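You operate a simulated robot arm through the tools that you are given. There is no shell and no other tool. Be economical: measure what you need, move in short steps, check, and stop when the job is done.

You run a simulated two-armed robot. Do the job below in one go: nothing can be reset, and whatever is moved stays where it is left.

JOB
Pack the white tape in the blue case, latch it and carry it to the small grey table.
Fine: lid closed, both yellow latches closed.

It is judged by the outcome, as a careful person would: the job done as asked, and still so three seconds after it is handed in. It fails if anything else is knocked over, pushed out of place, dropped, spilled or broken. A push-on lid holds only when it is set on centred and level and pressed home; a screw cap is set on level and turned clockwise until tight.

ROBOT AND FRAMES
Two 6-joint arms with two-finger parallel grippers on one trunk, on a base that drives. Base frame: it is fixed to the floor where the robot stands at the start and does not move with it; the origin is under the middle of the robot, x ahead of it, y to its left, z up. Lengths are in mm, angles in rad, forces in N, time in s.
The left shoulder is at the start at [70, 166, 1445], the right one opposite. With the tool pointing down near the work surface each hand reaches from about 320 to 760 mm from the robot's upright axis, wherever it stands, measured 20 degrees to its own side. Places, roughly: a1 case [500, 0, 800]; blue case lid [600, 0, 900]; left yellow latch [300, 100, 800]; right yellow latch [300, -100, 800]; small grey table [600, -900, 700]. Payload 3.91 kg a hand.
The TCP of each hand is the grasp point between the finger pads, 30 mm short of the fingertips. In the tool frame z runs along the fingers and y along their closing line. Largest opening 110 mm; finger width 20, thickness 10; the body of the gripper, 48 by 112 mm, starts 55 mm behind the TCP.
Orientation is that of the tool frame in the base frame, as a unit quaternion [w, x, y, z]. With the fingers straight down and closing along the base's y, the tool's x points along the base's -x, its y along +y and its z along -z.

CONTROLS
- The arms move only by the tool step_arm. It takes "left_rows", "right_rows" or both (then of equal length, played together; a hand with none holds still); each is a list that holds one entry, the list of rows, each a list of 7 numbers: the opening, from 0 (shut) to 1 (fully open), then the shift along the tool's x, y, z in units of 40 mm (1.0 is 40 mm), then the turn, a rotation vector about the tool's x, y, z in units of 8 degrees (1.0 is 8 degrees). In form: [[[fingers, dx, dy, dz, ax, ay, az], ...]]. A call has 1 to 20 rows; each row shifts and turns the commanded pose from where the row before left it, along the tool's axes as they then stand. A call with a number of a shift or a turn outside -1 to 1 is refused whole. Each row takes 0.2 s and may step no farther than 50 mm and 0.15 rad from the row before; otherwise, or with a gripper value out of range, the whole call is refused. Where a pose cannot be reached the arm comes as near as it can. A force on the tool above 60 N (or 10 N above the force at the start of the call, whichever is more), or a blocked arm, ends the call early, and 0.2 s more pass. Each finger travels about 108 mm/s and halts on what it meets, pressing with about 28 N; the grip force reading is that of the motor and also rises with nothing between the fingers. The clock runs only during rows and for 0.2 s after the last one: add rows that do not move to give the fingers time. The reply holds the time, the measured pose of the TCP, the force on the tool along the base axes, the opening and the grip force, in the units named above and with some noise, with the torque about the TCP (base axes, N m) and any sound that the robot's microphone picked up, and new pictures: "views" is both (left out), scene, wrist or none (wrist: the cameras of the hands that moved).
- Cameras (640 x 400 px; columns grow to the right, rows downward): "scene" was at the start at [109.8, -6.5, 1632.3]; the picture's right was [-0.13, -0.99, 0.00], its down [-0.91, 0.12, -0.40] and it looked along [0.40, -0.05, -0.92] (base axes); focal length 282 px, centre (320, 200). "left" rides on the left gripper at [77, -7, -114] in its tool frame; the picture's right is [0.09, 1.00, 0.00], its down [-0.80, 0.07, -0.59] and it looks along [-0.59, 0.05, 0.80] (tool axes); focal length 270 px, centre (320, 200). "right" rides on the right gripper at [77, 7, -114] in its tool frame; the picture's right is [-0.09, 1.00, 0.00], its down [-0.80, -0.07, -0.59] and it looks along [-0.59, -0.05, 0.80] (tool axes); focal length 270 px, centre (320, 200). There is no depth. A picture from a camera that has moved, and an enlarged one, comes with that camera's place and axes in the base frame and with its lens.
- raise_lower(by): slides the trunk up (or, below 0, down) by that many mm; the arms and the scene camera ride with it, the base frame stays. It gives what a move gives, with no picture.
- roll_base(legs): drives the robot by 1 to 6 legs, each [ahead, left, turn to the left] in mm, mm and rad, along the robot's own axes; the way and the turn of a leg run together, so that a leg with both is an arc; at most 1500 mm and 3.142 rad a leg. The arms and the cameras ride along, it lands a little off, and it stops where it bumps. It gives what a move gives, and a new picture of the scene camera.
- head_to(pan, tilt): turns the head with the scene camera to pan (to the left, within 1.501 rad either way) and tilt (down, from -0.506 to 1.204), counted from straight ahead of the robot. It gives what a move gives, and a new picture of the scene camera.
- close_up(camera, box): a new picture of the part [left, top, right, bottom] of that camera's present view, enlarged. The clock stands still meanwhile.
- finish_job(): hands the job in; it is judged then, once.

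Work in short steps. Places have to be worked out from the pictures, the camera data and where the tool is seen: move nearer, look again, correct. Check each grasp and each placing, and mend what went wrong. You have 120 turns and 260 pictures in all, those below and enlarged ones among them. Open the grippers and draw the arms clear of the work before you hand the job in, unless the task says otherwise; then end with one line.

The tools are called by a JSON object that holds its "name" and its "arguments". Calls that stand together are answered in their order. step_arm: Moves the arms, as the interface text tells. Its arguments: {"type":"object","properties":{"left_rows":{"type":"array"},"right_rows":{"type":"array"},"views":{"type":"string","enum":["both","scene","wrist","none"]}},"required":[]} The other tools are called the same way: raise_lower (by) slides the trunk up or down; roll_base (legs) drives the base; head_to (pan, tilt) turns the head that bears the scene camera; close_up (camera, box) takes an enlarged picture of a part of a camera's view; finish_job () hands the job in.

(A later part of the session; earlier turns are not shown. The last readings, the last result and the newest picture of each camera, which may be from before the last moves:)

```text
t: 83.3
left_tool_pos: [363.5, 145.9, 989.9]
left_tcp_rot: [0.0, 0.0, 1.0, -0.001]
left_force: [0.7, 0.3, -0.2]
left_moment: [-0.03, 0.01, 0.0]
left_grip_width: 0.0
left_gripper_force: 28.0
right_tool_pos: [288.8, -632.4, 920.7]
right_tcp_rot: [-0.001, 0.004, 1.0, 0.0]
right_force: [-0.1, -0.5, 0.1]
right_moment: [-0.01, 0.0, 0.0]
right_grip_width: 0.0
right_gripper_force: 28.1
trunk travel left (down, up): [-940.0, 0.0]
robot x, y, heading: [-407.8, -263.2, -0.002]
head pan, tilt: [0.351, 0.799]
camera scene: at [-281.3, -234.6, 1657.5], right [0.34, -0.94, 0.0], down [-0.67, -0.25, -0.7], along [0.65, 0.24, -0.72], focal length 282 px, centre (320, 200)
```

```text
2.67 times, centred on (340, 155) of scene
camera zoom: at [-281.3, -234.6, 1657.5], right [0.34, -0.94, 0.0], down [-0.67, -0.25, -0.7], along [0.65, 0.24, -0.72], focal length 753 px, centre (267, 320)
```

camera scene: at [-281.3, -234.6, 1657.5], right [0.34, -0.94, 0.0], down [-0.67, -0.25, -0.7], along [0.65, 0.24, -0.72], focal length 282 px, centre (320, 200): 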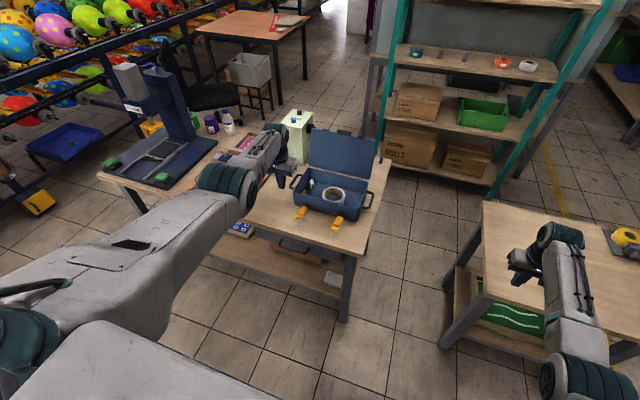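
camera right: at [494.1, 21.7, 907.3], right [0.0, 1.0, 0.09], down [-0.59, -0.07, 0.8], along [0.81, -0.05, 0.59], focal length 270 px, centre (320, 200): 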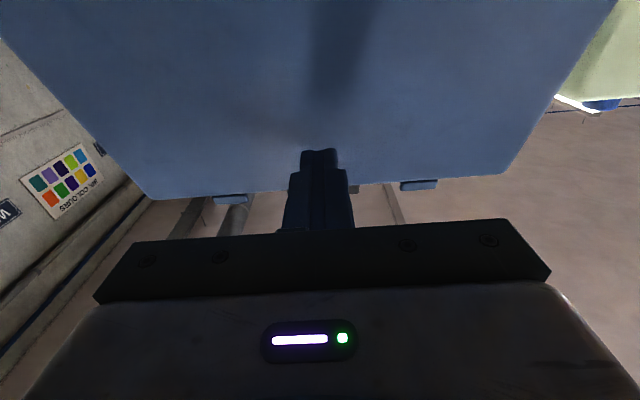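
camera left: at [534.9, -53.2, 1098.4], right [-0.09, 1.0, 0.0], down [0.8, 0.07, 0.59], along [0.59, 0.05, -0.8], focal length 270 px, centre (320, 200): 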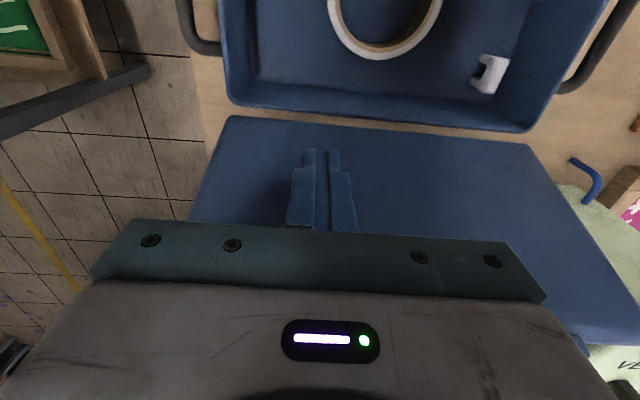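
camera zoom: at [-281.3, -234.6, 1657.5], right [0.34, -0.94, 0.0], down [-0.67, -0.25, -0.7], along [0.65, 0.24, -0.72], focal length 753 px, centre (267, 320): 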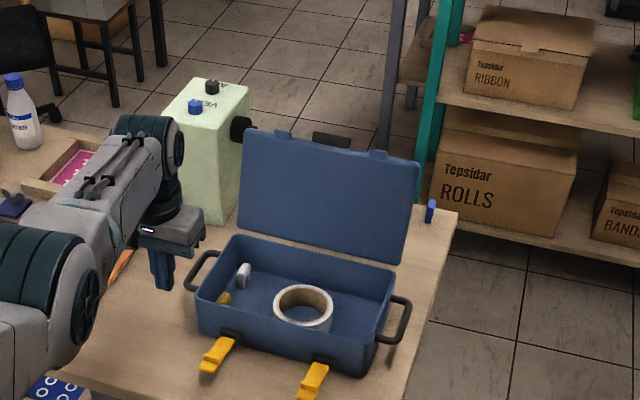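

Tape sits well in the case. Before driving in, I pull the left hand back to a parked spot.

{"name": "step_arm", "arguments": {"left_rows": [[[0, 0.5, 0.5, 0, 0, 0, 0], [0, 1, 0.5, 0, 0, 0, 0], [0, 1, 0, 0, 0, 0, 0], [0, 1, 0, 0, 0, 0, 0], [0, 1, 0, 0, 0, 0, 0], [0, 1, 0, 0, 0, 0, 0], [0, 0, 0, 0, 0, 0, 0]]], "views": "scene"}}

```text
t: 84.9
left_tool_pos: [143.6, 186.5, 989.3]
left_tcp_rot: [-0.001, -0.001, 1.0, -0.001]
left_force: [0.0, -0.1, -0.4]
left_moment: [-0.02, 0.02, 0.01]
left_grip_width: 0.1
left_gripper_force: 27.5
right_tool_pos: [290.6, -634.2, 919.5]
right_tcp_rot: [-0.001, 0.005, 1.0, 0.0]
right_force: [-0.1, 0.3, -0.2]
right_moment: [0.03, 0.01, 0.01]
right_grip_width: 0.1
right_gripper_force: 28.6
trunk travel left (down, up): [-940.0, 0.0]
robot x, y, heading: [-409.9, -263.7, 0.007]
head pan, tilt: [0.351, 0.799]
camera scene: at [-279.9, -235.2, 1657.4], right [0.34, -0.94, 0.0], down [-0.67, -0.25, -0.7], along [0.65, 0.24, -0.72], focal length 282 px, centre (320, 200)
```

scene: 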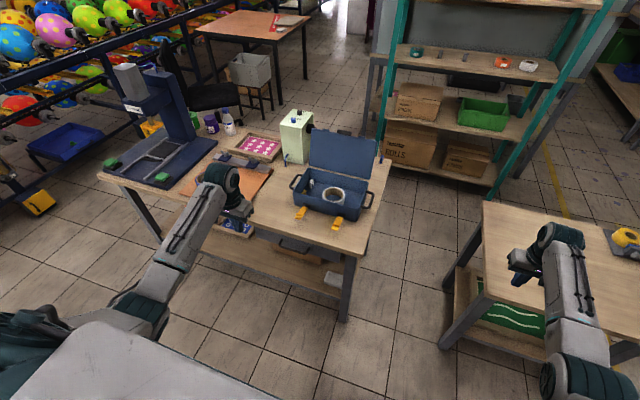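

Left hand behaves again. I retract it a bit more, then drive left and forward so that the right hand ends beside the lid.

{"name": "step_arm", "arguments": {"left_rows": [[[0, 1, 0, 0, 0, 0, 0], [0, 1, -0.5, 0, 0, 0, 0], [0, 0.5, -0.5, 0, 0, 0, 0], [0, 0, 0, 0, 0, 0, 0]]], "right_rows": [[[0, 0, 0, -1, 0, 0, 0], [0, 0, 0, -1, 0, 0, 0], [0, 0, 0, 0, 0, 0, 0], [0, 0, 0, 0, 0, 0, 0]]], "views": "none"}}

{"name": "roll_base", "arguments": {"legs": [[0, 300, 0], [400, 0, 0]]}}

{"name": "head_to", "arguments": {"pan": -0.2, "tilt": 0.95}}

```text
t: 85.9
left_tool_pos: [42.1, 146.0, 991.1]
left_tcp_rot: [0.0, 0.0, 1.0, -0.001]
left_force: [0.5, 0.4, 0.5]
left_moment: [-0.03, 0.04, 0.0]
left_grip_width: 0.1
left_gripper_force: 27.9
right_tool_pos: [290.6, -631.2, 1000.9]
right_tcp_rot: [-0.001, 0.004, 1.0, -0.001]
right_force: [-0.4, 0.7, 0.1]
right_moment: [0.01, 0.03, 0.0]
right_grip_width: 0.0
right_gripper_force: 28.0
trunk travel left (down, up): [-940.0, 0.0]
robot x, y, heading: [-406.6, -264.0, 0.001]
head pan, tilt: [0.351, 0.799]
```

```text
t: 90.0
left_tool_pos: [438.5, 449.1, 990.6]
left_tcp_rot: [0.002, -0.003, 1.0, 0.0]
left_force: [-0.4, 0.1, 0.7]
left_moment: [-0.01, -0.03, 0.03]
left_grip_width: 0.2
left_gripper_force: 27.8
right_tool_pos: [688.1, -328.8, 1001.7]
right_tcp_rot: [0.001, 0.003, 1.0, -0.001]
right_force: [-0.4, -0.4, -0.5]
right_moment: [0.01, 0.0, 0.0]
right_grip_width: 0.2
right_gripper_force: 27.6
trunk travel left (down, up): [-940.0, 0.0]
robot x, y, heading: [-8.0, 35.5, 0.005]
head pan, tilt: [0.351, 0.799]
camera scene: at [115.3, 67.0, 1657.7], right [0.35, -0.94, 0.0], down [-0.67, -0.25, -0.7], along [0.65, 0.24, -0.72], focal length 282 px, centre (320, 200)
```

scene: 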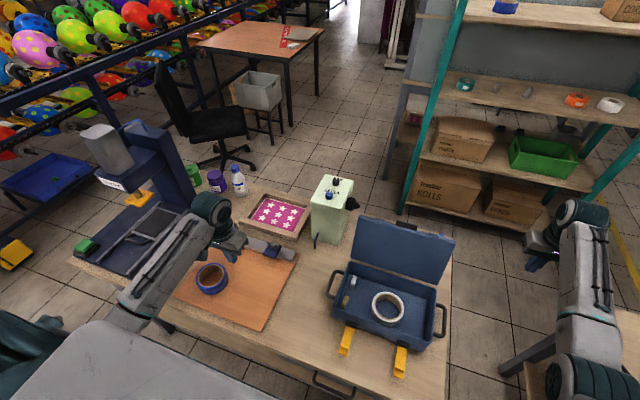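

```text
t: 91.0
left_tool_pos: [440.4, 448.8, 989.2]
left_tcp_rot: [0.0, -0.002, 1.0, -0.002]
left_force: [0.0, 0.4, -0.6]
left_moment: [-0.01, 0.0, 0.01]
left_grip_width: 0.2
left_gripper_force: 27.6
right_tool_pos: [690.5, -328.2, 1000.8]
right_tcp_rot: [-0.001, 0.003, 1.0, -0.001]
right_force: [-1.4, -0.3, 0.3]
right_moment: [0.03, -0.02, 0.0]
right_grip_width: 0.0
right_gripper_force: 28.0
trunk travel left (down, up): [-940.0, 0.0]
robot x, y, heading: [-10.4, 37.0, -0.002]
head pan, tilt: [-0.201, 0.949]
camera scene: at [113.7, 24.6, 1646.0], right [-0.19, -0.98, 0.0], down [-0.8, 0.16, -0.58], along [0.57, -0.11, -0.81], focal length 282 px, centre (320, 200)
```

scene: 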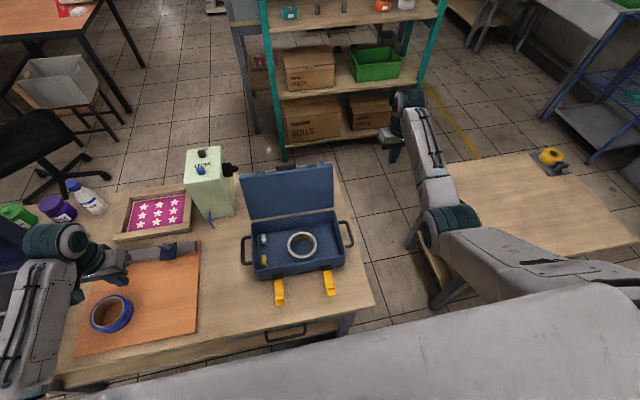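

Lid top edge is at about (682, z≈1010). I take the right hand to x≈730, then in behind the lid's right end.

{"name": "step_arm", "arguments": {"right_rows": [[[0, -0.5, 0, 0.2, 0, 0, 0], [0, -0.5, 0, 0.1, 0, 0, 0], [0, 0, 1, 0, 0, 0, 0], [0, 0, 1, 0, 0, 0, 0], [0, 0, 1, 0, 0, 0, 0], [0, 0, 0.9, 0, 0, 0, 0], [0, 0, 0, 0, 0, 0, 0]]], "views": "both"}}

```text
t: 92.6
left_tool_pos: [439.0, 449.3, 990.4]
left_tcp_rot: [0.0, -0.003, 1.0, 0.001]
left_force: [0.2, -0.5, 0.8]
left_moment: [0.04, 0.01, 0.01]
left_grip_width: 0.0
left_gripper_force: 27.8
right_tool_pos: [732.6, -174.0, 988.9]
right_tcp_rot: [-0.001, 0.003, 1.0, -0.001]
right_force: [0.2, 0.6, -0.7]
right_moment: [0.01, 0.02, -0.02]
right_grip_width: 0.0
right_gripper_force: 27.7
trunk travel left (down, up): [-940.0, 0.0]
robot x, y, heading: [-11.6, 37.8, -0.001]
head pan, tilt: [-0.201, 0.949]
camera scene: at [113.1, 24.1, 1646.0], right [-0.19, -0.98, 0.0], down [-0.8, 0.16, -0.58], along [0.57, -0.11, -0.81], focal length 282 px, centre (320, 200)
camera right: at [654.8, -164.8, 1103.1], right [0.09, 1.0, 0.0], down [0.8, -0.07, 0.59], along [0.59, -0.06, -0.81], focal length 270 px, centre (320, 200)
```

scene: 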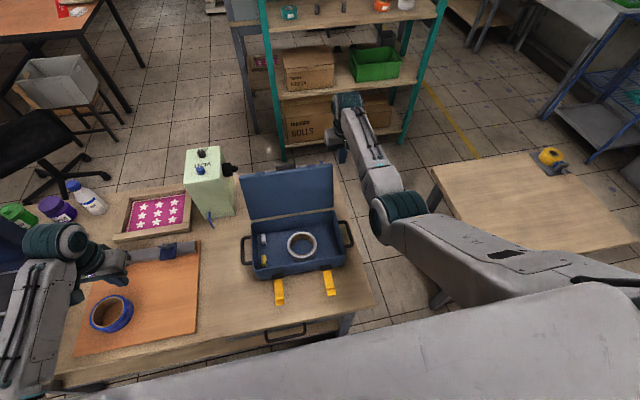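
right: 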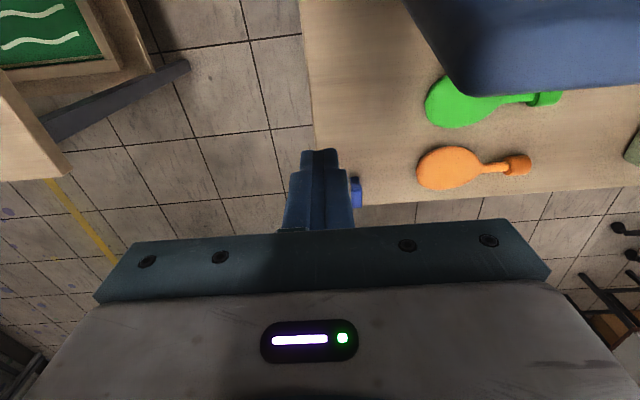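

The fingers are behind the lid's rear edge with clearance. I slide in by 90 mm, then draw back to swing the lid.

{"name": "step_arm", "arguments": {"right_rows": [[[0, 0, 0.8, 0, 0, 0, 0], [0, 0, 0.8, 0, 0, 0, 0], [0, 0, 0.6, 0, 0, 0, 0], [0, 0.6, 0, 0, 0, 0, 0], [0, 0.6, 0, 0, 0, 0, 0], [0, 0.6, 0, 0, 0, 0, 0], [0, 0.5, 0, 0, 0, 0, 0], [0, 0, 0, 0, 0, 0, 0]]], "views": "both"}}

```text
t: 94.4
left_tool_pos: [439.9, 449.2, 990.2]
left_tcp_rot: [-0.001, -0.003, 1.0, 0.0]
left_force: [-0.2, -0.7, -0.9]
left_moment: [-0.01, -0.03, 0.02]
left_grip_width: 0.0
left_gripper_force: 27.6
right_tool_pos: [639.8, -85.2, 988.3]
right_tcp_rot: [-0.001, 0.003, 1.0, -0.001]
right_force: [-1.1, 1.1, -0.3]
right_moment: [0.0, -0.03, 0.01]
right_grip_width: 0.0
right_gripper_force: 27.8
trunk travel left (down, up): [-940.0, 0.0]
robot x, y, heading: [-7.0, 40.2, 0.007]
head pan, tilt: [-0.201, 0.949]
camera scene: at [113.6, 24.5, 1645.9], right [-0.19, -0.98, 0.0], down [-0.8, 0.16, -0.58], along [0.57, -0.11, -0.81], focal length 282 px, centre (320, 200)
camera right: at [563.4, -76.7, 1102.7], right [0.09, 1.0, 0.0], down [0.8, -0.07, 0.59], along [0.59, -0.06, -0.81], focal length 270 px, centre (320, 200)
```

scene: 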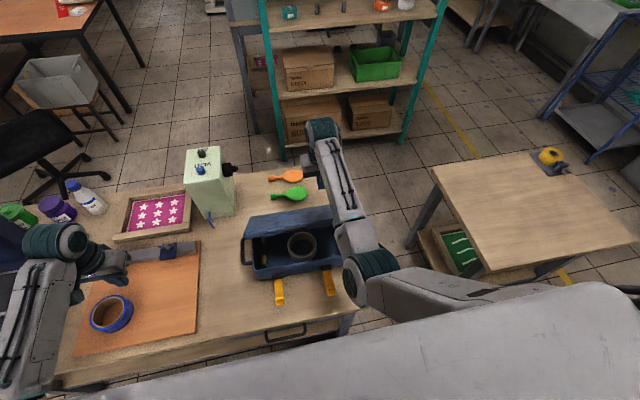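
right: 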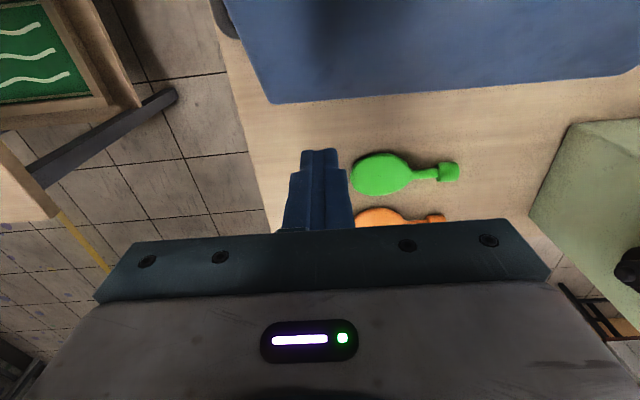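

The lid is falling shut. I raise the right hand and draw it to the right and back.

{"name": "step_arm", "arguments": {"right_rows": [[[0, 0, -1, -0.5, 0, 0, 0], [0, 0, -1, -0.5, 0, 0, 0], [0, 0, -1, 0, 0, 0, 0], [0, 0.5, -1, 0, 0, 0, 0], [0, 1, 0, 0, 0, 0, 0], [0, 1, 0, 0, 0, 0, 0], [0, 1, 0, 0, 0, 0, 0], [0, 0, 0, 0, 0, 0, 0]]], "views": "scene"}}

{"name": "close_up", "arguments": {"camera": "scene", "box": [210, 160, 390, 320]}}

```text
t: 96.2
left_tool_pos: [439.6, 449.2, 990.1]
left_tcp_rot: [0.0, -0.003, 1.0, -0.001]
left_force: [0.2, -0.7, -0.7]
left_moment: [-0.01, -0.01, -0.01]
left_grip_width: 0.3
left_gripper_force: 27.9
right_tool_pos: [509.0, -247.9, 999.2]
right_tcp_rot: [0.001, 0.003, 1.0, 0.0]
right_force: [-0.4, -0.9, -0.1]
right_moment: [0.02, 0.0, -0.01]
right_grip_width: 0.1
right_gripper_force: 28.2
right hand out of reach, approached as far as the arm can: row 5, 6, 7
trunk travel left (down, up): [-940.0, 0.0]
robot x, y, heading: [-13.2, 35.1, 0.004]
head pan, tilt: [-0.201, 0.949]
camera scene: at [113.7, 24.9, 1646.0], right [-0.19, -0.98, 0.0], down [-0.8, 0.16, -0.58], along [0.57, -0.11, -0.81], focal length 282 px, centre (320, 200)
```

scene: 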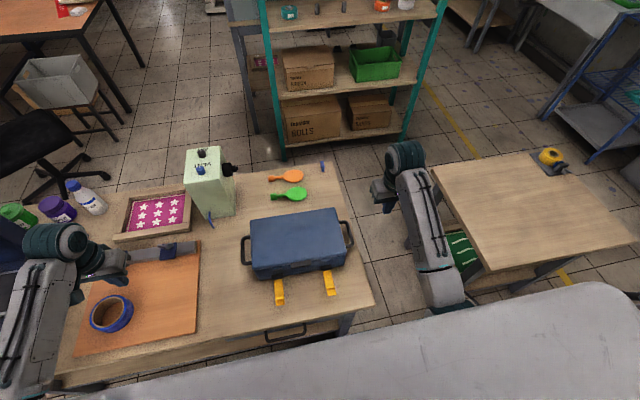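

```text
2.50 times, centred on (300, 240) of scene
camera zoom: at [113.7, 24.9, 1646.0], right [-0.19, -0.98, 0.0], down [-0.8, 0.16, -0.58], along [0.57, -0.11, -0.81], focal length 706 px, centre (370, 100)
```

zoom: 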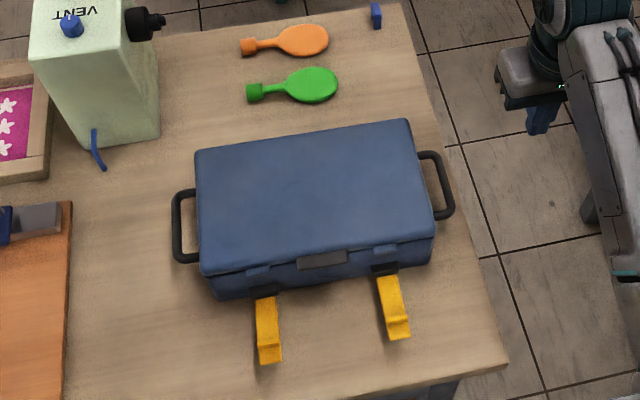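

The lid is closed over the tape. Now the latches: I back off again, turn the right hand forward-pointing, and set up left of the case as before.

{"name": "roll_base", "arguments": {"legs": [[-370, 0, 0]]}}

{"name": "step_arm", "arguments": {"right_rows": [[[0, -1, -0.7, 0, 0, 0, 0], [0, -1, -0.6, 0, 0, 0, 0], [0, 0, 0, 0, 0, -1, 0], [0, 0, 0, 0, 0, -1, 0], [0, 0, 0, 0, 0, -1, 0], [0, 0, 0, 0, 0, -1, 0], [0, 0, 0, 0, 0, -1, 0], [0, 0, 0, 0, 0, -1, 0], [0, 0, 0, 0, 0, -1, 0], [0, 0, 0, 0, 0, -1, 0], [0, 0, 0, 0, 0, -1, 0], [0, 0, 0, 0, 0, -1, 0], [0, 0, 0, 0, 0, -1, 0], [0, 0, 0, 0, 0, -0.25, 0], [0, 0, 0, 0, 0, 0, 0]]], "views": "none"}}

```text
t: 98.5
left_tool_pos: [70.7, 448.0, 989.5]
left_tcp_rot: [-0.001, -0.003, 1.0, -0.001]
left_force: [0.7, -0.1, -0.5]
left_moment: [0.04, 0.02, 0.01]
left_grip_width: 0.1
left_gripper_force: 28.1
right_tool_pos: [142.0, -248.8, 998.9]
right_tcp_rot: [0.0, 0.002, 1.0, 0.0]
right_force: [0.7, 0.0, -0.6]
right_moment: [0.0, 0.0, 0.01]
right_grip_width: 0.0
right_gripper_force: 27.7
trunk travel left (down, up): [-940.0, 0.0]
robot x, y, heading: [-382.4, 35.6, 0.008]
head pan, tilt: [-0.201, 0.949]
camera scene: at [-254.0, 22.5, 1645.7], right [-0.19, -0.98, 0.0], down [-0.8, 0.16, -0.58], along [0.57, -0.11, -0.81], focal length 282 px, centre (320, 200)
```

scene: 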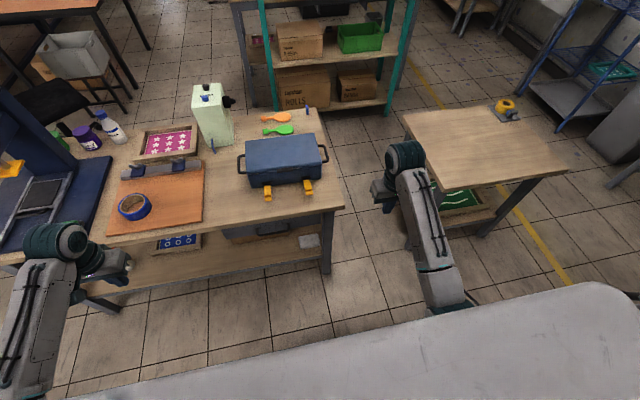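

```text
t: 101.8
left_tool_pos: [69.8, 446.9, 990.3]
left_tcp_rot: [0.0, -0.003, 1.0, -0.001]
left_force: [-0.2, 0.3, 0.4]
left_moment: [0.0, 0.01, -0.01]
left_grip_width: 0.0
left_gripper_force: 28.0
right_tool_pos: [221.0, -296.9, 1000.7]
right_tcp_rot: [0.689, -0.007, 0.725, 0.007]
right_force: [-0.5, 0.9, -0.4]
right_moment: [0.02, 0.03, 0.0]
right_grip_width: 0.0
right_gripper_force: 27.5
right hand out of reach, approached as far as the arm can: row 13
trunk travel left (down, up): [-940.0, 0.0]
robot x, y, heading: [-381.4, 35.1, 0.007]
head pan, tilt: [-0.201, 0.949]
```

Hand forward-pointing. Lower the trunk 250 and move the base left 300, then view.

{"name": "raise_lower", "arguments": {"by": -250}}

{"name": "roll_base", "arguments": {"legs": [[0, 300, 0]]}}

{"name": "head_to", "arguments": {"pan": -0.4, "tilt": 0.75}}

{"name": "close_up", "arguments": {"camera": "scene", "box": [240, 120, 440, 260]}}

```text
t: 104.3
left_tool_pos: [68.3, 446.2, 740.2]
left_tcp_rot: [0.001, -0.004, 1.0, -0.001]
left_force: [-0.1, -0.3, -0.2]
left_moment: [0.05, -0.02, -0.01]
left_grip_width: 0.0
left_gripper_force: 28.0
right_tool_pos: [220.8, -296.6, 750.4]
right_tcp_rot: [0.688, -0.007, 0.725, 0.007]
right_force: [-0.2, -0.6, -0.1]
right_moment: [0.0, 0.02, 0.03]
right_grip_width: 0.1
right_gripper_force: 27.7
trunk travel left (down, up): [-690.0, 250.0]
robot x, y, heading: [-380.0, 34.0, 0.011]
head pan, tilt: [-0.201, 0.949]
```

```text
t: 106.4
left_tool_pos: [66.3, 750.6, 739.0]
left_tcp_rot: [0.0, -0.004, 1.0, -0.001]
left_force: [0.5, -0.2, 0.0]
left_moment: [-0.04, 0.05, -0.01]
left_grip_width: 0.1
left_gripper_force: 28.3
right_tool_pos: [218.7, 6.2, 750.1]
right_tcp_rot: [0.688, -0.008, 0.726, 0.008]
right_force: [-0.3, 0.2, -0.3]
right_moment: [0.01, 0.01, 0.01]
right_grip_width: 0.0
right_gripper_force: 27.9
trunk travel left (down, up): [-690.0, 250.0]
robot x, y, heading: [-381.4, 336.6, 0.013]
head pan, tilt: [-0.201, 0.949]
camera scene: at [-259.0, 325.0, 1396.0], right [-0.19, -0.98, 0.0], down [-0.8, 0.16, -0.58], along [0.57, -0.11, -0.81], focal length 282 px, centre (320, 200)
```

scene: 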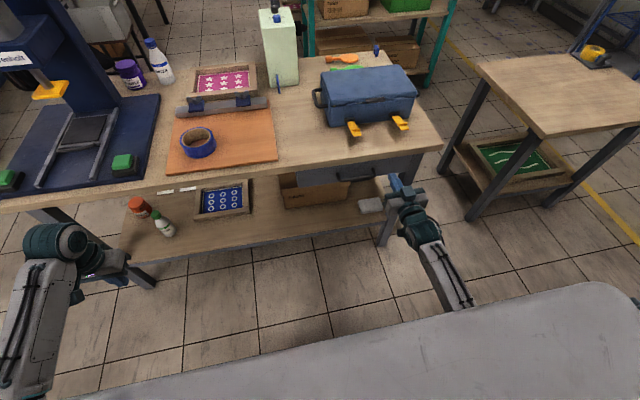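

```text
t: 107.1
left_tool_pos: [65.8, 750.6, 741.3]
left_tcp_rot: [0.0, -0.004, 1.0, 0.0]
left_force: [-0.9, 0.6, -0.5]
left_moment: [0.01, 0.03, 0.01]
left_grip_width: 0.1
left_gripper_force: 28.2
right_tool_pos: [217.2, 6.7, 749.4]
right_tcp_rot: [0.688, -0.007, 0.726, 0.007]
right_force: [0.8, 0.8, 0.1]
right_moment: [0.01, 0.02, -0.01]
right_grip_width: 0.0
right_gripper_force: 28.6
trunk travel left (down, up): [-690.0, 250.0]
robot x, y, heading: [-380.4, 334.6, 0.007]
head pan, tilt: [-0.4, 0.75]
camera scene: at [-253.7, 307.2, 1411.4], right [-0.38, -0.92, 0.0], down [-0.63, 0.26, -0.73], along [0.68, -0.28, -0.68], focal length 282 px, centre (320, 200)
```

scene: 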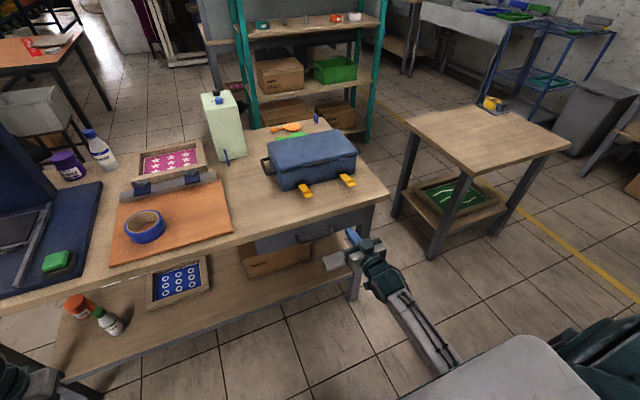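

```text
2.86 times, centred on (340, 190) of scene
camera zoom: at [-253.7, 307.2, 1411.4], right [-0.38, -0.92, 0.0], down [-0.63, 0.26, -0.73], along [0.68, -0.28, -0.68], focal length 807 px, centre (263, 229)
```

zoom: 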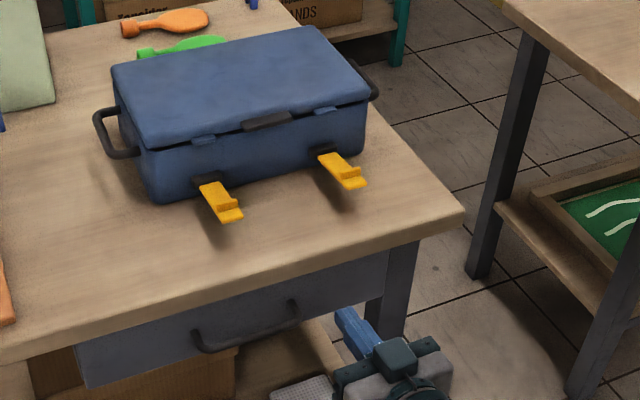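

Both latch flaps are visible sticking out. I bring the right hand in front of the right latch (y≈−61), low at z≈805.

{"name": "step_arm", "arguments": {"right_rows": [[[0, -0.7, -0.9, 0, 0, 0, 0], [0, -0.75, -0.8, 0, 0, 0, 0], [0, 0, 0, 1, 0, 0, 0], [0, 0, 0, 0.8, 0, 0, 0], [0, 0, 0, 0, 0, 0, 0]]], "views": "both"}}

```text
t: 108.3
left_tool_pos: [66.2, 750.7, 739.2]
left_tcp_rot: [0.0, -0.004, 1.0, 0.0]
left_force: [0.9, -0.2, 0.4]
left_moment: [-0.04, -0.01, -0.01]
left_grip_width: 0.1
left_gripper_force: 27.9
right_tool_pos: [294.4, -59.9, 804.6]
right_tcp_rot: [0.688, -0.007, 0.726, 0.007]
right_force: [0.5, -0.1, -0.7]
right_moment: [0.01, -0.01, -0.03]
right_grip_width: 0.0
right_gripper_force: 27.4
trunk travel left (down, up): [-690.0, 250.0]
robot x, y, heading: [-377.5, 336.3, 0.009]
head pan, tilt: [-0.4, 0.75]
camera scene: at [-254.5, 307.0, 1411.6], right [-0.38, -0.92, 0.0], down [-0.63, 0.26, -0.73], along [0.68, -0.28, -0.68], focal length 282 px, centre (320, 200)
camera right: at [176.4, -55.1, 734.1], right [-0.02, 1.0, 0.09], down [-0.55, -0.08, 0.83], along [0.84, -0.03, 0.55], focal length 270 px, centre (320, 200)
```

scene: 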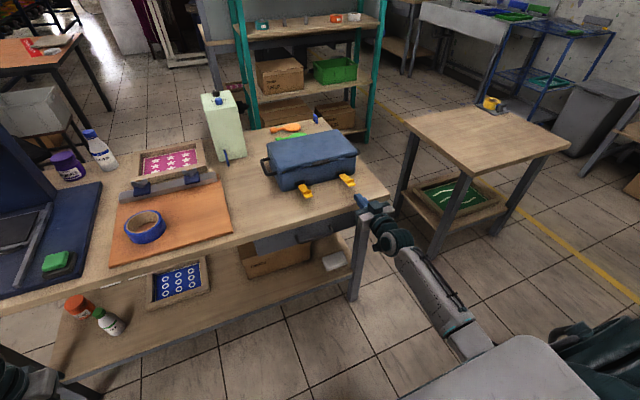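
right: 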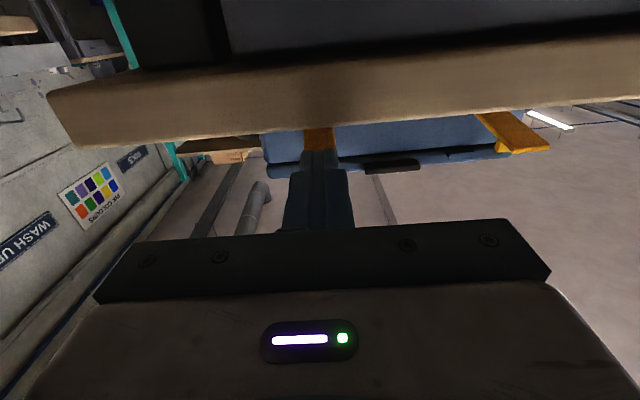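

The finger is in line with the right flap; underside of the flap tip ≈813, table ≈785, so a 20 mm finger just fits. I go lower gently to feel the table.

{"name": "step_arm", "arguments": {"right_rows": [[[0, 0.06, 0, 0.4, 0, 0, 0], [0, 0.06, 0, 0, 0, 0, 0], [0, 0.06, 0, 0, 0, 0, 0], [0, 0, 0, 0, 0, 0, 0]]], "views": "wrist"}}

{"name": "close_up", "arguments": {"camera": "scene", "box": [280, 140, 410, 230]}}

```text
t: 109.3
left_tool_pos: [66.1, 749.7, 739.5]
left_tcp_rot: [0.0, -0.003, 1.0, 0.0]
left_force: [-0.9, -0.1, -0.5]
left_moment: [0.0, -0.01, 0.0]
left_grip_width: 0.0
left_gripper_force: 27.8
right_tool_pos: [310.6, -59.5, 795.5]
right_tcp_rot: [0.688, -0.007, 0.726, 0.007]
right_force: [-0.2, 1.0, -0.2]
right_moment: [0.03, 0.0, -0.01]
right_grip_width: 0.0
right_gripper_force: 28.1
trunk travel left (down, up): [-690.0, 250.0]
robot x, y, heading: [-383.1, 336.8, 0.006]
head pan, tilt: [-0.4, 0.75]
camera right: at [192.1, -54.7, 725.2], right [-0.02, 1.0, 0.09], down [-0.55, -0.08, 0.83], along [0.84, -0.04, 0.55], focal length 270 px, centre (320, 200)
```

right: 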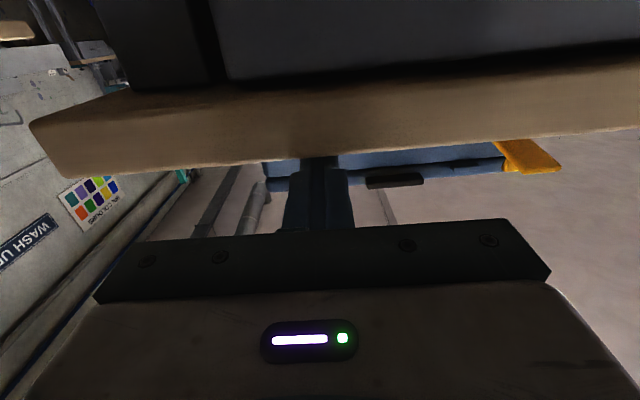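

```text
4.44 times, centred on (345, 185) of scene
camera zoom: at [-253.7, 307.1, 1411.5], right [-0.38, -0.92, 0.0], down [-0.63, 0.26, -0.73], along [0.68, -0.28, -0.68], focal length 1255 px, centre (209, 267)
```

zoom: 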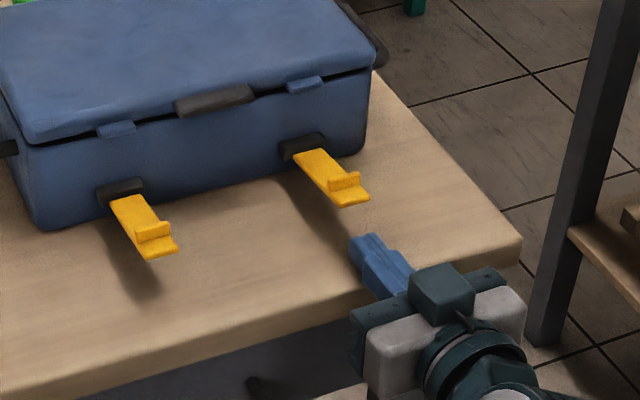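

No table contact at this height. I advance 40 mm under the flap.

{"name": "step_arm", "arguments": {"right_rows": [[[0, 0, 0, 0.5, 0, 0, 0], [0, 0, 0, 0.5, 0, 0, 0], [0, 0, 0, 0, 0, 0, 0]]], "views": "wrist"}}

{"name": "close_up", "arguments": {"camera": "scene", "box": [280, 140, 410, 230]}}

```text
t: 110.1
left_tool_pos: [66.3, 750.3, 740.3]
left_tcp_rot: [0.0, -0.003, 1.0, -0.001]
left_force: [0.2, -0.4, 0.3]
left_moment: [-0.02, -0.02, 0.01]
left_grip_width: 0.0
left_gripper_force: 28.1
right_tool_pos: [350.4, -58.0, 792.4]
right_tcp_rot: [0.687, -0.007, 0.727, 0.007]
right_force: [0.2, 0.8, 0.3]
right_moment: [-0.03, 0.01, -0.02]
right_grip_width: 0.0
right_gripper_force: 27.9
trunk travel left (down, up): [-690.0, 250.0]
robot x, y, heading: [-379.2, 337.6, 0.005]
head pan, tilt: [-0.4, 0.75]
camera right: at [231.3, -54.5, 722.7], right [-0.02, 1.0, 0.09], down [-0.55, -0.08, 0.83], along [0.84, -0.04, 0.55], focal length 270 px, centre (320, 200)
```

right: 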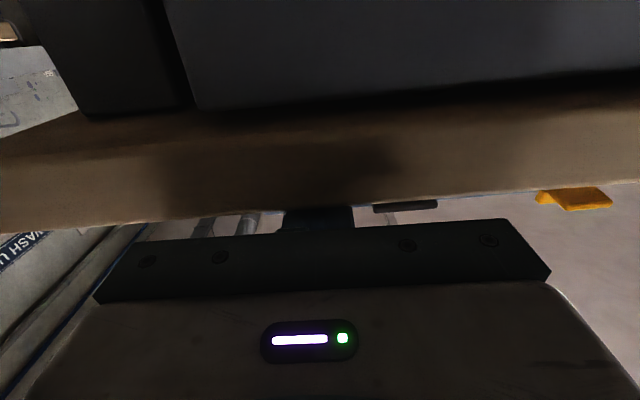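

```text
4.44 times, centred on (345, 185) of scene
camera zoom: at [-254.2, 306.9, 1411.6], right [-0.38, -0.92, 0.0], down [-0.63, 0.26, -0.73], along [0.68, -0.28, -0.68], focal length 1255 px, centre (209, 267)
```

zoom: 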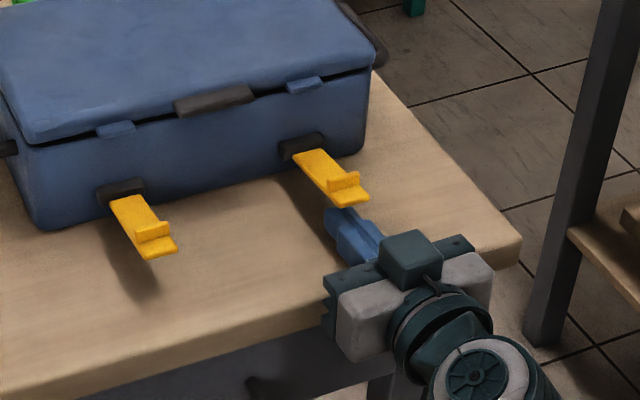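

Finger is under the flap tip. I lift it along its arc to about 60°.

{"name": "step_arm", "arguments": {"right_rows": [[[0, -0.33, -0.08, 0, 0, 0, 0], [0, -0.4, 0, 0.06, 0, 0, 0], [0, -0.4, 0, 0.12, 0, 0, 0], [0, -0.3, 0, 0.28, 0, 0, 0], [0, -0.28, 0, 0.3, 0, 0, 0], [0, 0, 0, 0, 0, 0, 0]]], "views": "wrist"}}

{"name": "close_up", "arguments": {"camera": "scene", "box": [280, 140, 410, 230]}}

```text
t: 111.5
left_tool_pos: [66.0, 750.7, 740.8]
left_tcp_rot: [0.0, -0.004, 1.0, -0.001]
left_force: [0.1, 1.2, -0.2]
left_moment: [-0.01, 0.0, 0.0]
left_grip_width: 0.0
left_gripper_force: 27.4
right_tool_pos: [384.7, -61.5, 860.4]
right_tcp_rot: [0.687, -0.007, 0.727, 0.007]
right_force: [1.7, -0.2, 0.7]
right_moment: [-0.01, 0.0, 0.0]
right_grip_width: 0.1
right_gripper_force: 27.9
trunk travel left (down, up): [-690.0, 250.0]
robot x, y, heading: [-380.2, 338.6, 0.009]
head pan, tilt: [-0.4, 0.75]
camera right: at [265.5, -57.3, 790.3], right [-0.02, 1.0, 0.09], down [-0.55, -0.08, 0.83], along [0.84, -0.04, 0.55], focal length 270 px, centre (320, 200)
```

right: 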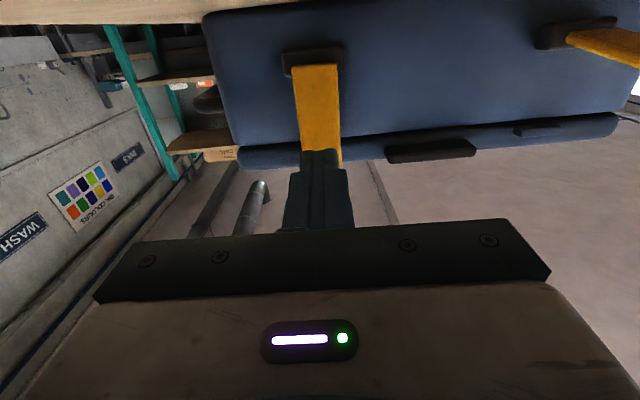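

```text
4.44 times, centred on (345, 185) of scene
camera zoom: at [-253.9, 306.9, 1411.5], right [-0.38, -0.92, 0.0], down [-0.63, 0.26, -0.73], along [0.68, -0.28, -0.68], focal length 1255 px, centre (209, 267)
```

zoom: 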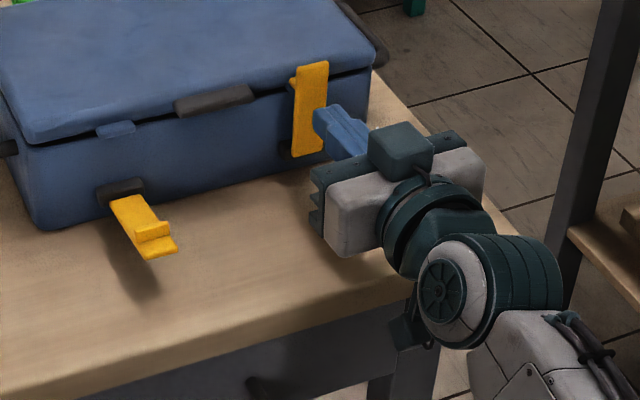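

The flap is nearly upright. I press it forward against the lid and listen for a click.

{"name": "step_arm", "arguments": {"right_rows": [[[0, -0.1, 0, 0.2, 0, 0, 0], [0, -0.1, 0, 0.2, 0, 0, 0], [0, 0, 0, 0.15, 0, 0, 0], [0, 0, 0, 0.15, 0, 0, 0], [0, 0, 0, 0, 0, 0, 0]]], "views": "wrist"}}

{"name": "close_up", "arguments": {"camera": "scene", "box": [280, 140, 410, 230]}}

```text
t: 112.7
left_tool_pos: [65.5, 749.5, 740.5]
left_tcp_rot: [0.0, -0.003, 1.0, -0.001]
left_force: [-0.3, 0.7, -0.7]
left_moment: [0.0, -0.02, 0.01]
left_grip_width: 0.0
left_gripper_force: 27.9
right_tool_pos: [411.7, -61.5, 867.5]
right_tcp_rot: [0.689, -0.007, 0.725, 0.007]
right_force: [-3.6, -0.9, -0.1]
right_moment: [0.03, 0.0, 0.0]
right_grip_width: 0.0
right_gripper_force: 27.5
trunk travel left (down, up): [-690.0, 250.0]
robot x, y, heading: [-382.7, 333.6, 0.01]
head pan, tilt: [-0.4, 0.75]
camera right: at [294.2, -56.2, 796.5], right [-0.02, 1.0, 0.09], down [-0.55, -0.08, 0.83], along [0.84, -0.04, 0.55], focal length 270 px, centre (320, 200)
```

right: 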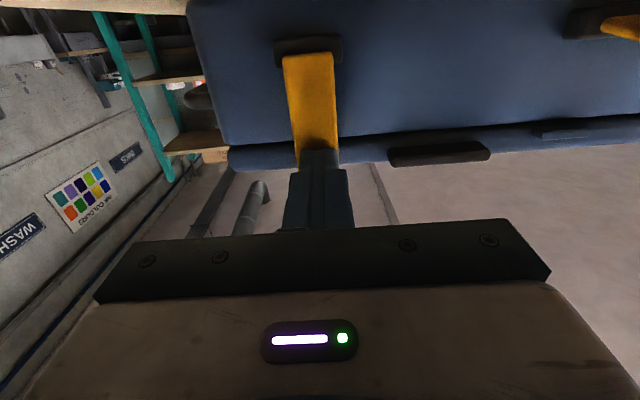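

```text
4.44 times, centred on (345, 185) of scene
camera zoom: at [-254.3, 306.7, 1411.6], right [-0.38, -0.92, 0.0], down [-0.63, 0.26, -0.73], along [0.68, -0.28, -0.68], focal length 1255 px, centre (209, 267)
```

zoom: 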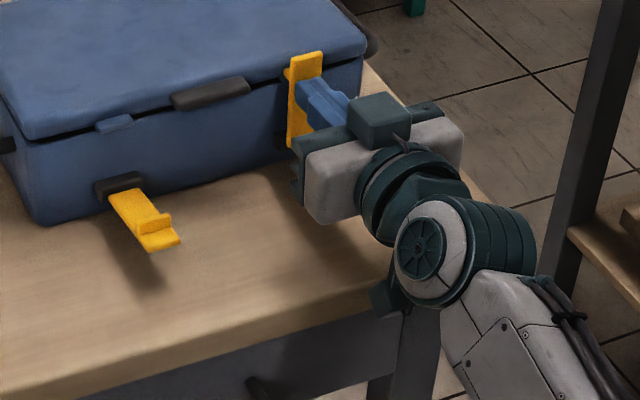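

Force is only a few newtons and the case begins to slide. I withdraw to see whether the latch stays closed.

{"name": "step_arm", "arguments": {"right_rows": [[[0, 0, 0, -0.5, 0, 0, 0], [0, 0, 0, -1, 0, 0, 0], [0, 0, 0, -1, 0, 0, 0], [0, 0, 0, 0, 0, 0, 0]]], "views": "wrist"}}

{"name": "close_up", "arguments": {"camera": "scene", "box": [260, 110, 410, 220]}}

```text
t: 113.7
left_tool_pos: [66.5, 750.0, 740.1]
left_tcp_rot: [0.0, -0.003, 1.0, -0.001]
left_force: [0.0, 0.0, -0.3]
left_moment: [-0.03, 0.04, 0.0]
left_grip_width: 0.0
left_gripper_force: 27.6
right_tool_pos: [313.7, -62.6, 871.4]
right_tcp_rot: [0.688, -0.007, 0.726, 0.007]
right_force: [-0.5, 0.3, -0.4]
right_moment: [-0.05, 0.0, -0.01]
right_grip_width: 0.0
right_gripper_force: 28.3
trunk travel left (down, up): [-690.0, 250.0]
robot x, y, heading: [-382.6, 337.7, 0.008]
head pan, tilt: [-0.4, 0.75]
camera right: at [195.4, -57.0, 800.9], right [-0.02, 1.0, 0.09], down [-0.55, -0.08, 0.83], along [0.84, -0.03, 0.55], focal length 270 px, centre (320, 200)
```

right: 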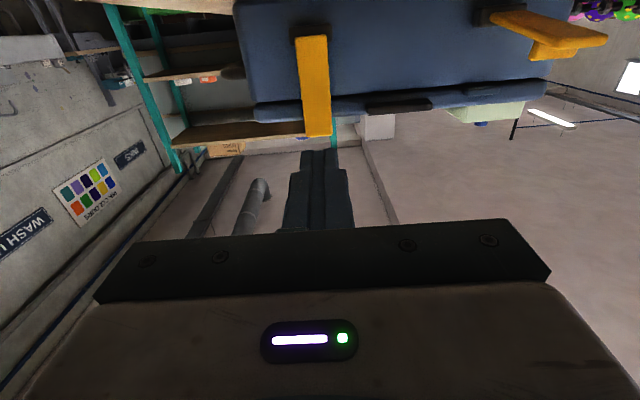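

```text
3.64 times, centred on (335, 165) of scene
camera zoom: at [-252.5, 307.4, 1411.4], right [-0.38, -0.92, 0.0], down [-0.63, 0.26, -0.73], along [0.68, -0.28, -0.68], focal length 1027 px, centre (266, 327)
```

zoom: 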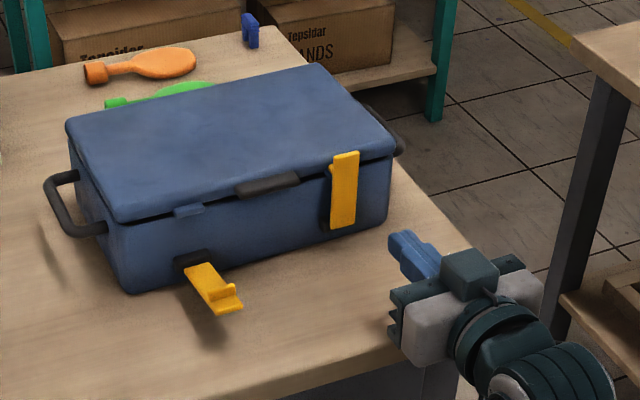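

The flap stays upright. I zoom in with both cameras to judge whether it's seated.

{"name": "close_up", "arguments": {"camera": "right", "box": [240, 10, 440, 150]}}

{"name": "close_up", "arguments": {"camera": "scene", "box": [320, 140, 380, 180]}}

```text
2.86 times, centred on (340, 80) of right
camera zoom: at [195.4, -57.0, 800.9], right [-0.02, 1.0, 0.09], down [-0.55, -0.08, 0.83], along [0.84, -0.03, 0.55], focal length 772 px, centre (263, 543)
```

zoom: 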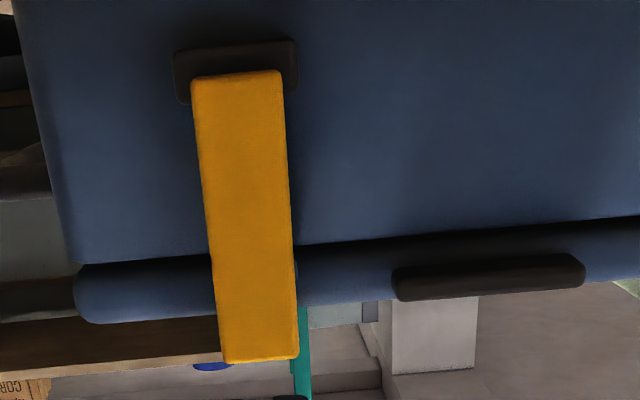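

```text
10.00 times, centred on (350, 160) of scene
camera zoom: at [-252.5, 307.4, 1411.4], right [-0.38, -0.92, 0.0], down [-0.63, 0.26, -0.73], along [0.68, -0.28, -0.68], focal length 2825 px, centre (20, 600)
```

zoom: 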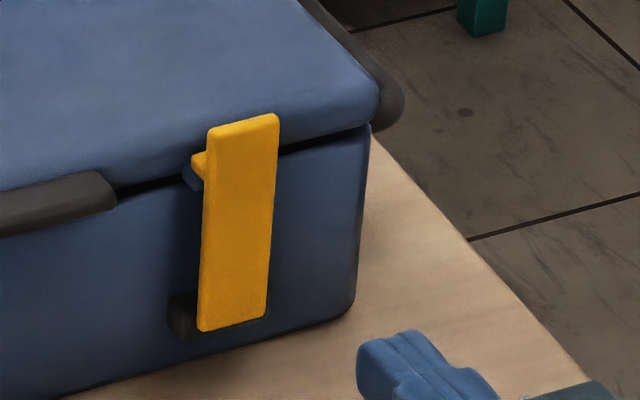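

The yellow hook now sits over the lid catch: the right latch looks engaged. Next the left latch: I move across to y≈90 and down in front of the flap.

{"name": "step_arm", "arguments": {"right_rows": [[[0, 0, 0.8, -0.3, 0, 0, 0], [0, 0, 1, 0, 0, 0, 0], [0, 0, 1, 0, 0, 0, 0], [0, 0, 1, 0, 0, 0, 0], [0, 0.8, 0, 0, 0, 0, 0], [0, 0.8, 0, 0, 0, 0, 0], [0, 0, 0, 0, 0, 0, 0]]], "views": "wrist"}}

{"name": "close_up", "arguments": {"camera": "scene", "box": [250, 130, 380, 220]}}

```text
t: 115.3
left_tool_pos: [66.8, 750.4, 740.4]
left_tcp_rot: [0.0, -0.005, 1.0, 0.0]
left_force: [0.6, 0.1, 0.1]
left_moment: [-0.01, -0.01, 0.04]
left_grip_width: 0.0
left_gripper_force: 27.9
right_tool_pos: [294.1, 88.5, 809.5]
right_tcp_rot: [0.688, -0.007, 0.726, 0.007]
right_force: [-0.5, 0.0, 0.2]
right_moment: [-0.02, 0.0, 0.0]
right_grip_width: 0.2
right_gripper_force: 27.9
trunk travel left (down, up): [-690.0, 250.0]
robot x, y, heading: [-382.4, 341.1, 0.009]
head pan, tilt: [-0.4, 0.75]
camera right: at [175.6, 92.7, 738.0], right [-0.02, 1.0, 0.09], down [-0.55, -0.08, 0.83], along [0.84, -0.03, 0.55], focal length 270 px, centre (320, 200)
```

right: 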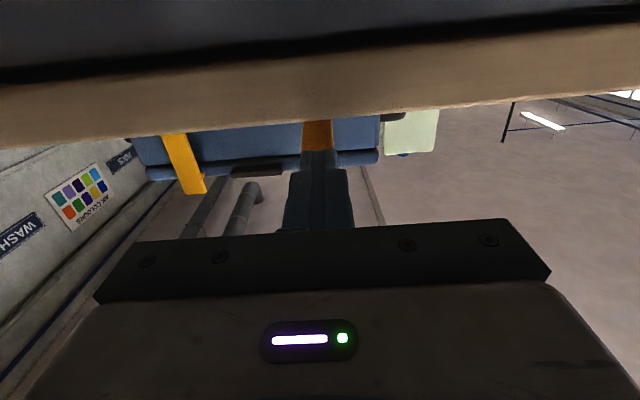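

```text
4.44 times, centred on (315, 175) of scene
camera zoom: at [-253.7, 307.3, 1411.5], right [-0.38, -0.92, 0.0], down [-0.63, 0.26, -0.73], along [0.68, -0.28, -0.68], focal length 1255 px, centre (342, 311)
```

zoom: 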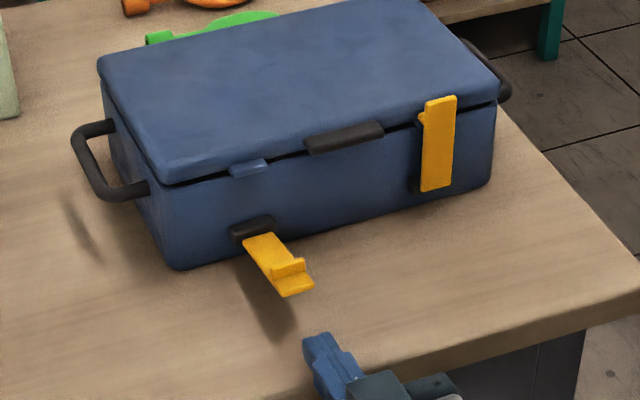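

Lined up with the left flap. I lower 12 mm and advance 56 mm under it.

{"name": "step_arm", "arguments": {"right_rows": [[[0, 0.3, 0, 0, 0, 0, 0], [0, 0, 0, 0.7, 0, 0, 0], [0, 0, 0, 0.7, 0, 0, 0], [0, 0, 0, 0, 0, 0, 0]]], "views": "none"}}

{"name": "close_up", "arguments": {"camera": "scene", "box": [250, 130, 380, 220]}}

```text
t: 116.3
left_tool_pos: [66.0, 749.5, 739.8]
left_tcp_rot: [-0.001, -0.004, 1.0, 0.0]
left_force: [-0.3, 0.2, -0.1]
left_moment: [0.0, 0.01, 0.02]
left_grip_width: 0.3
left_gripper_force: 27.7
right_tool_pos: [349.1, 89.1, 793.7]
right_tcp_rot: [0.688, -0.007, 0.726, 0.007]
right_force: [0.1, 0.0, -0.4]
right_moment: [0.03, 0.01, 0.02]
right_grip_width: 0.0
right_gripper_force: 28.1
trunk travel left (down, up): [-690.0, 250.0]
robot x, y, heading: [-378.8, 334.5, 0.007]
head pan, tilt: [-0.4, 0.75]
```

```text
4.44 times, centred on (315, 175) of scene
camera zoom: at [-254.4, 307.0, 1411.6], right [-0.38, -0.92, 0.0], down [-0.63, 0.26, -0.73], along [0.68, -0.28, -0.68], focal length 1255 px, centre (342, 311)
```

zoom: 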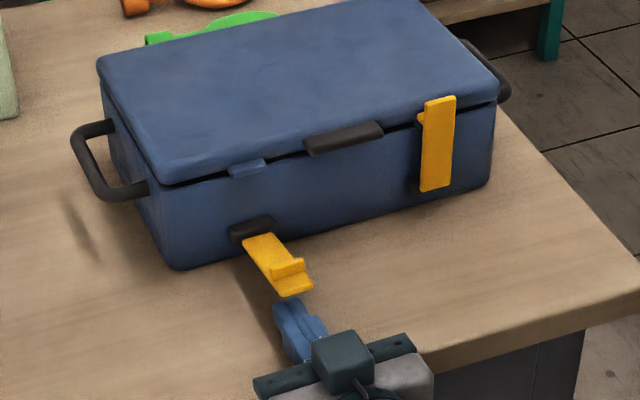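

Tip under the flap. Lift along the arc as before and press home.

{"name": "step_arm", "arguments": {"right_rows": [[[0, -0.33, -0.08, 0.1, 0, 0, 0], [0, -0.4, 0, 0.06, 0, 0, 0], [0, -0.4, 0, 0.14, 0, 0, 0], [0, -0.3, 0, 0.28, 0, 0, 0], [0, -0.28, 0, 0.3, 0, 0, 0], [0, 0, 0, 0, 0, 0, 0]]], "views": "none"}}

{"name": "close_up", "arguments": {"camera": "scene", "box": [250, 130, 380, 220]}}

```text
t: 117.7
left_tool_pos: [65.2, 750.2, 739.9]
left_tcp_rot: [0.0, -0.004, 1.0, 0.0]
left_force: [0.2, -0.1, -1.5]
left_moment: [-0.01, -0.01, -0.02]
left_grip_width: 0.0
left_gripper_force: 28.3
right_tool_pos: [387.7, 85.7, 860.7]
right_tcp_rot: [0.688, -0.006, 0.726, 0.006]
right_force: [0.0, -0.1, -1.0]
right_moment: [0.01, -0.01, 0.01]
right_grip_width: 0.0
right_gripper_force: 27.6
trunk travel left (down, up): [-690.0, 250.0]
robot x, y, heading: [-381.5, 339.7, 0.012]
head pan, tilt: [-0.4, 0.75]
```

```text
4.44 times, centred on (315, 175) of scene
camera zoom: at [-253.9, 307.0, 1411.5], right [-0.38, -0.92, 0.0], down [-0.63, 0.26, -0.73], along [0.68, -0.28, -0.68], focal length 1255 px, centre (342, 311)
```

zoom: 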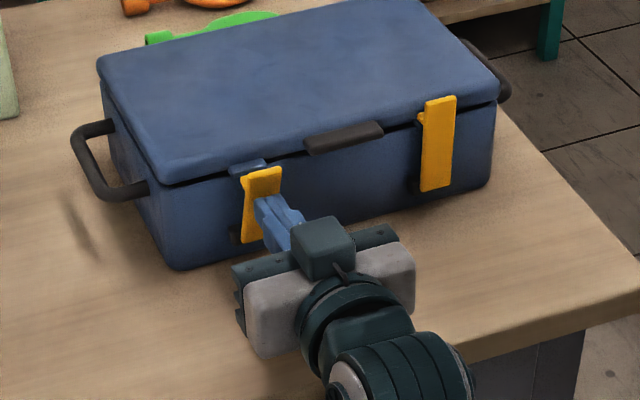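

Flap at ~65°. Now press forward in small steps.

{"name": "step_arm", "arguments": {"right_rows": [[[0, -0.1, 0, 0.15, 0, 0, 0], [0, -0.1, 0, 0.15, 0, 0, 0], [0, 0, 0, 0.12, 0, 0, 0], [0, 0, 0, 0, 0, 0, 0]]], "views": "none"}}

{"name": "close_up", "arguments": {"camera": "scene", "box": [270, 140, 360, 200]}}

```text
t: 118.7
left_tool_pos: [64.4, 749.7, 740.2]
left_tcp_rot: [0.001, -0.004, 1.0, -0.002]
left_force: [0.2, 0.1, -0.7]
left_moment: [-0.01, -0.01, 0.04]
left_grip_width: 0.0
left_gripper_force: 28.2
right_tool_pos: [405.8, 88.1, 866.7]
right_tcp_rot: [0.688, -0.008, 0.726, 0.008]
right_force: [0.2, 0.0, -0.6]
right_moment: [-0.01, 0.04, -0.02]
right_grip_width: 0.0
right_gripper_force: 28.2
trunk travel left (down, up): [-690.0, 250.0]
robot x, y, heading: [-379.5, 337.1, 0.015]
head pan, tilt: [-0.4, 0.75]
```

```text
6.67 times, centred on (315, 170) of scene
camera zoom: at [-253.8, 307.1, 1411.5], right [-0.38, -0.92, 0.0], down [-0.63, 0.26, -0.73], along [0.68, -0.28, -0.68], focal length 1883 px, centre (353, 400)
```

zoom: 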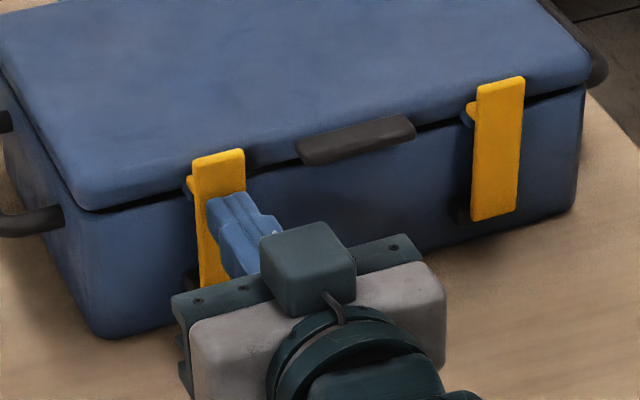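

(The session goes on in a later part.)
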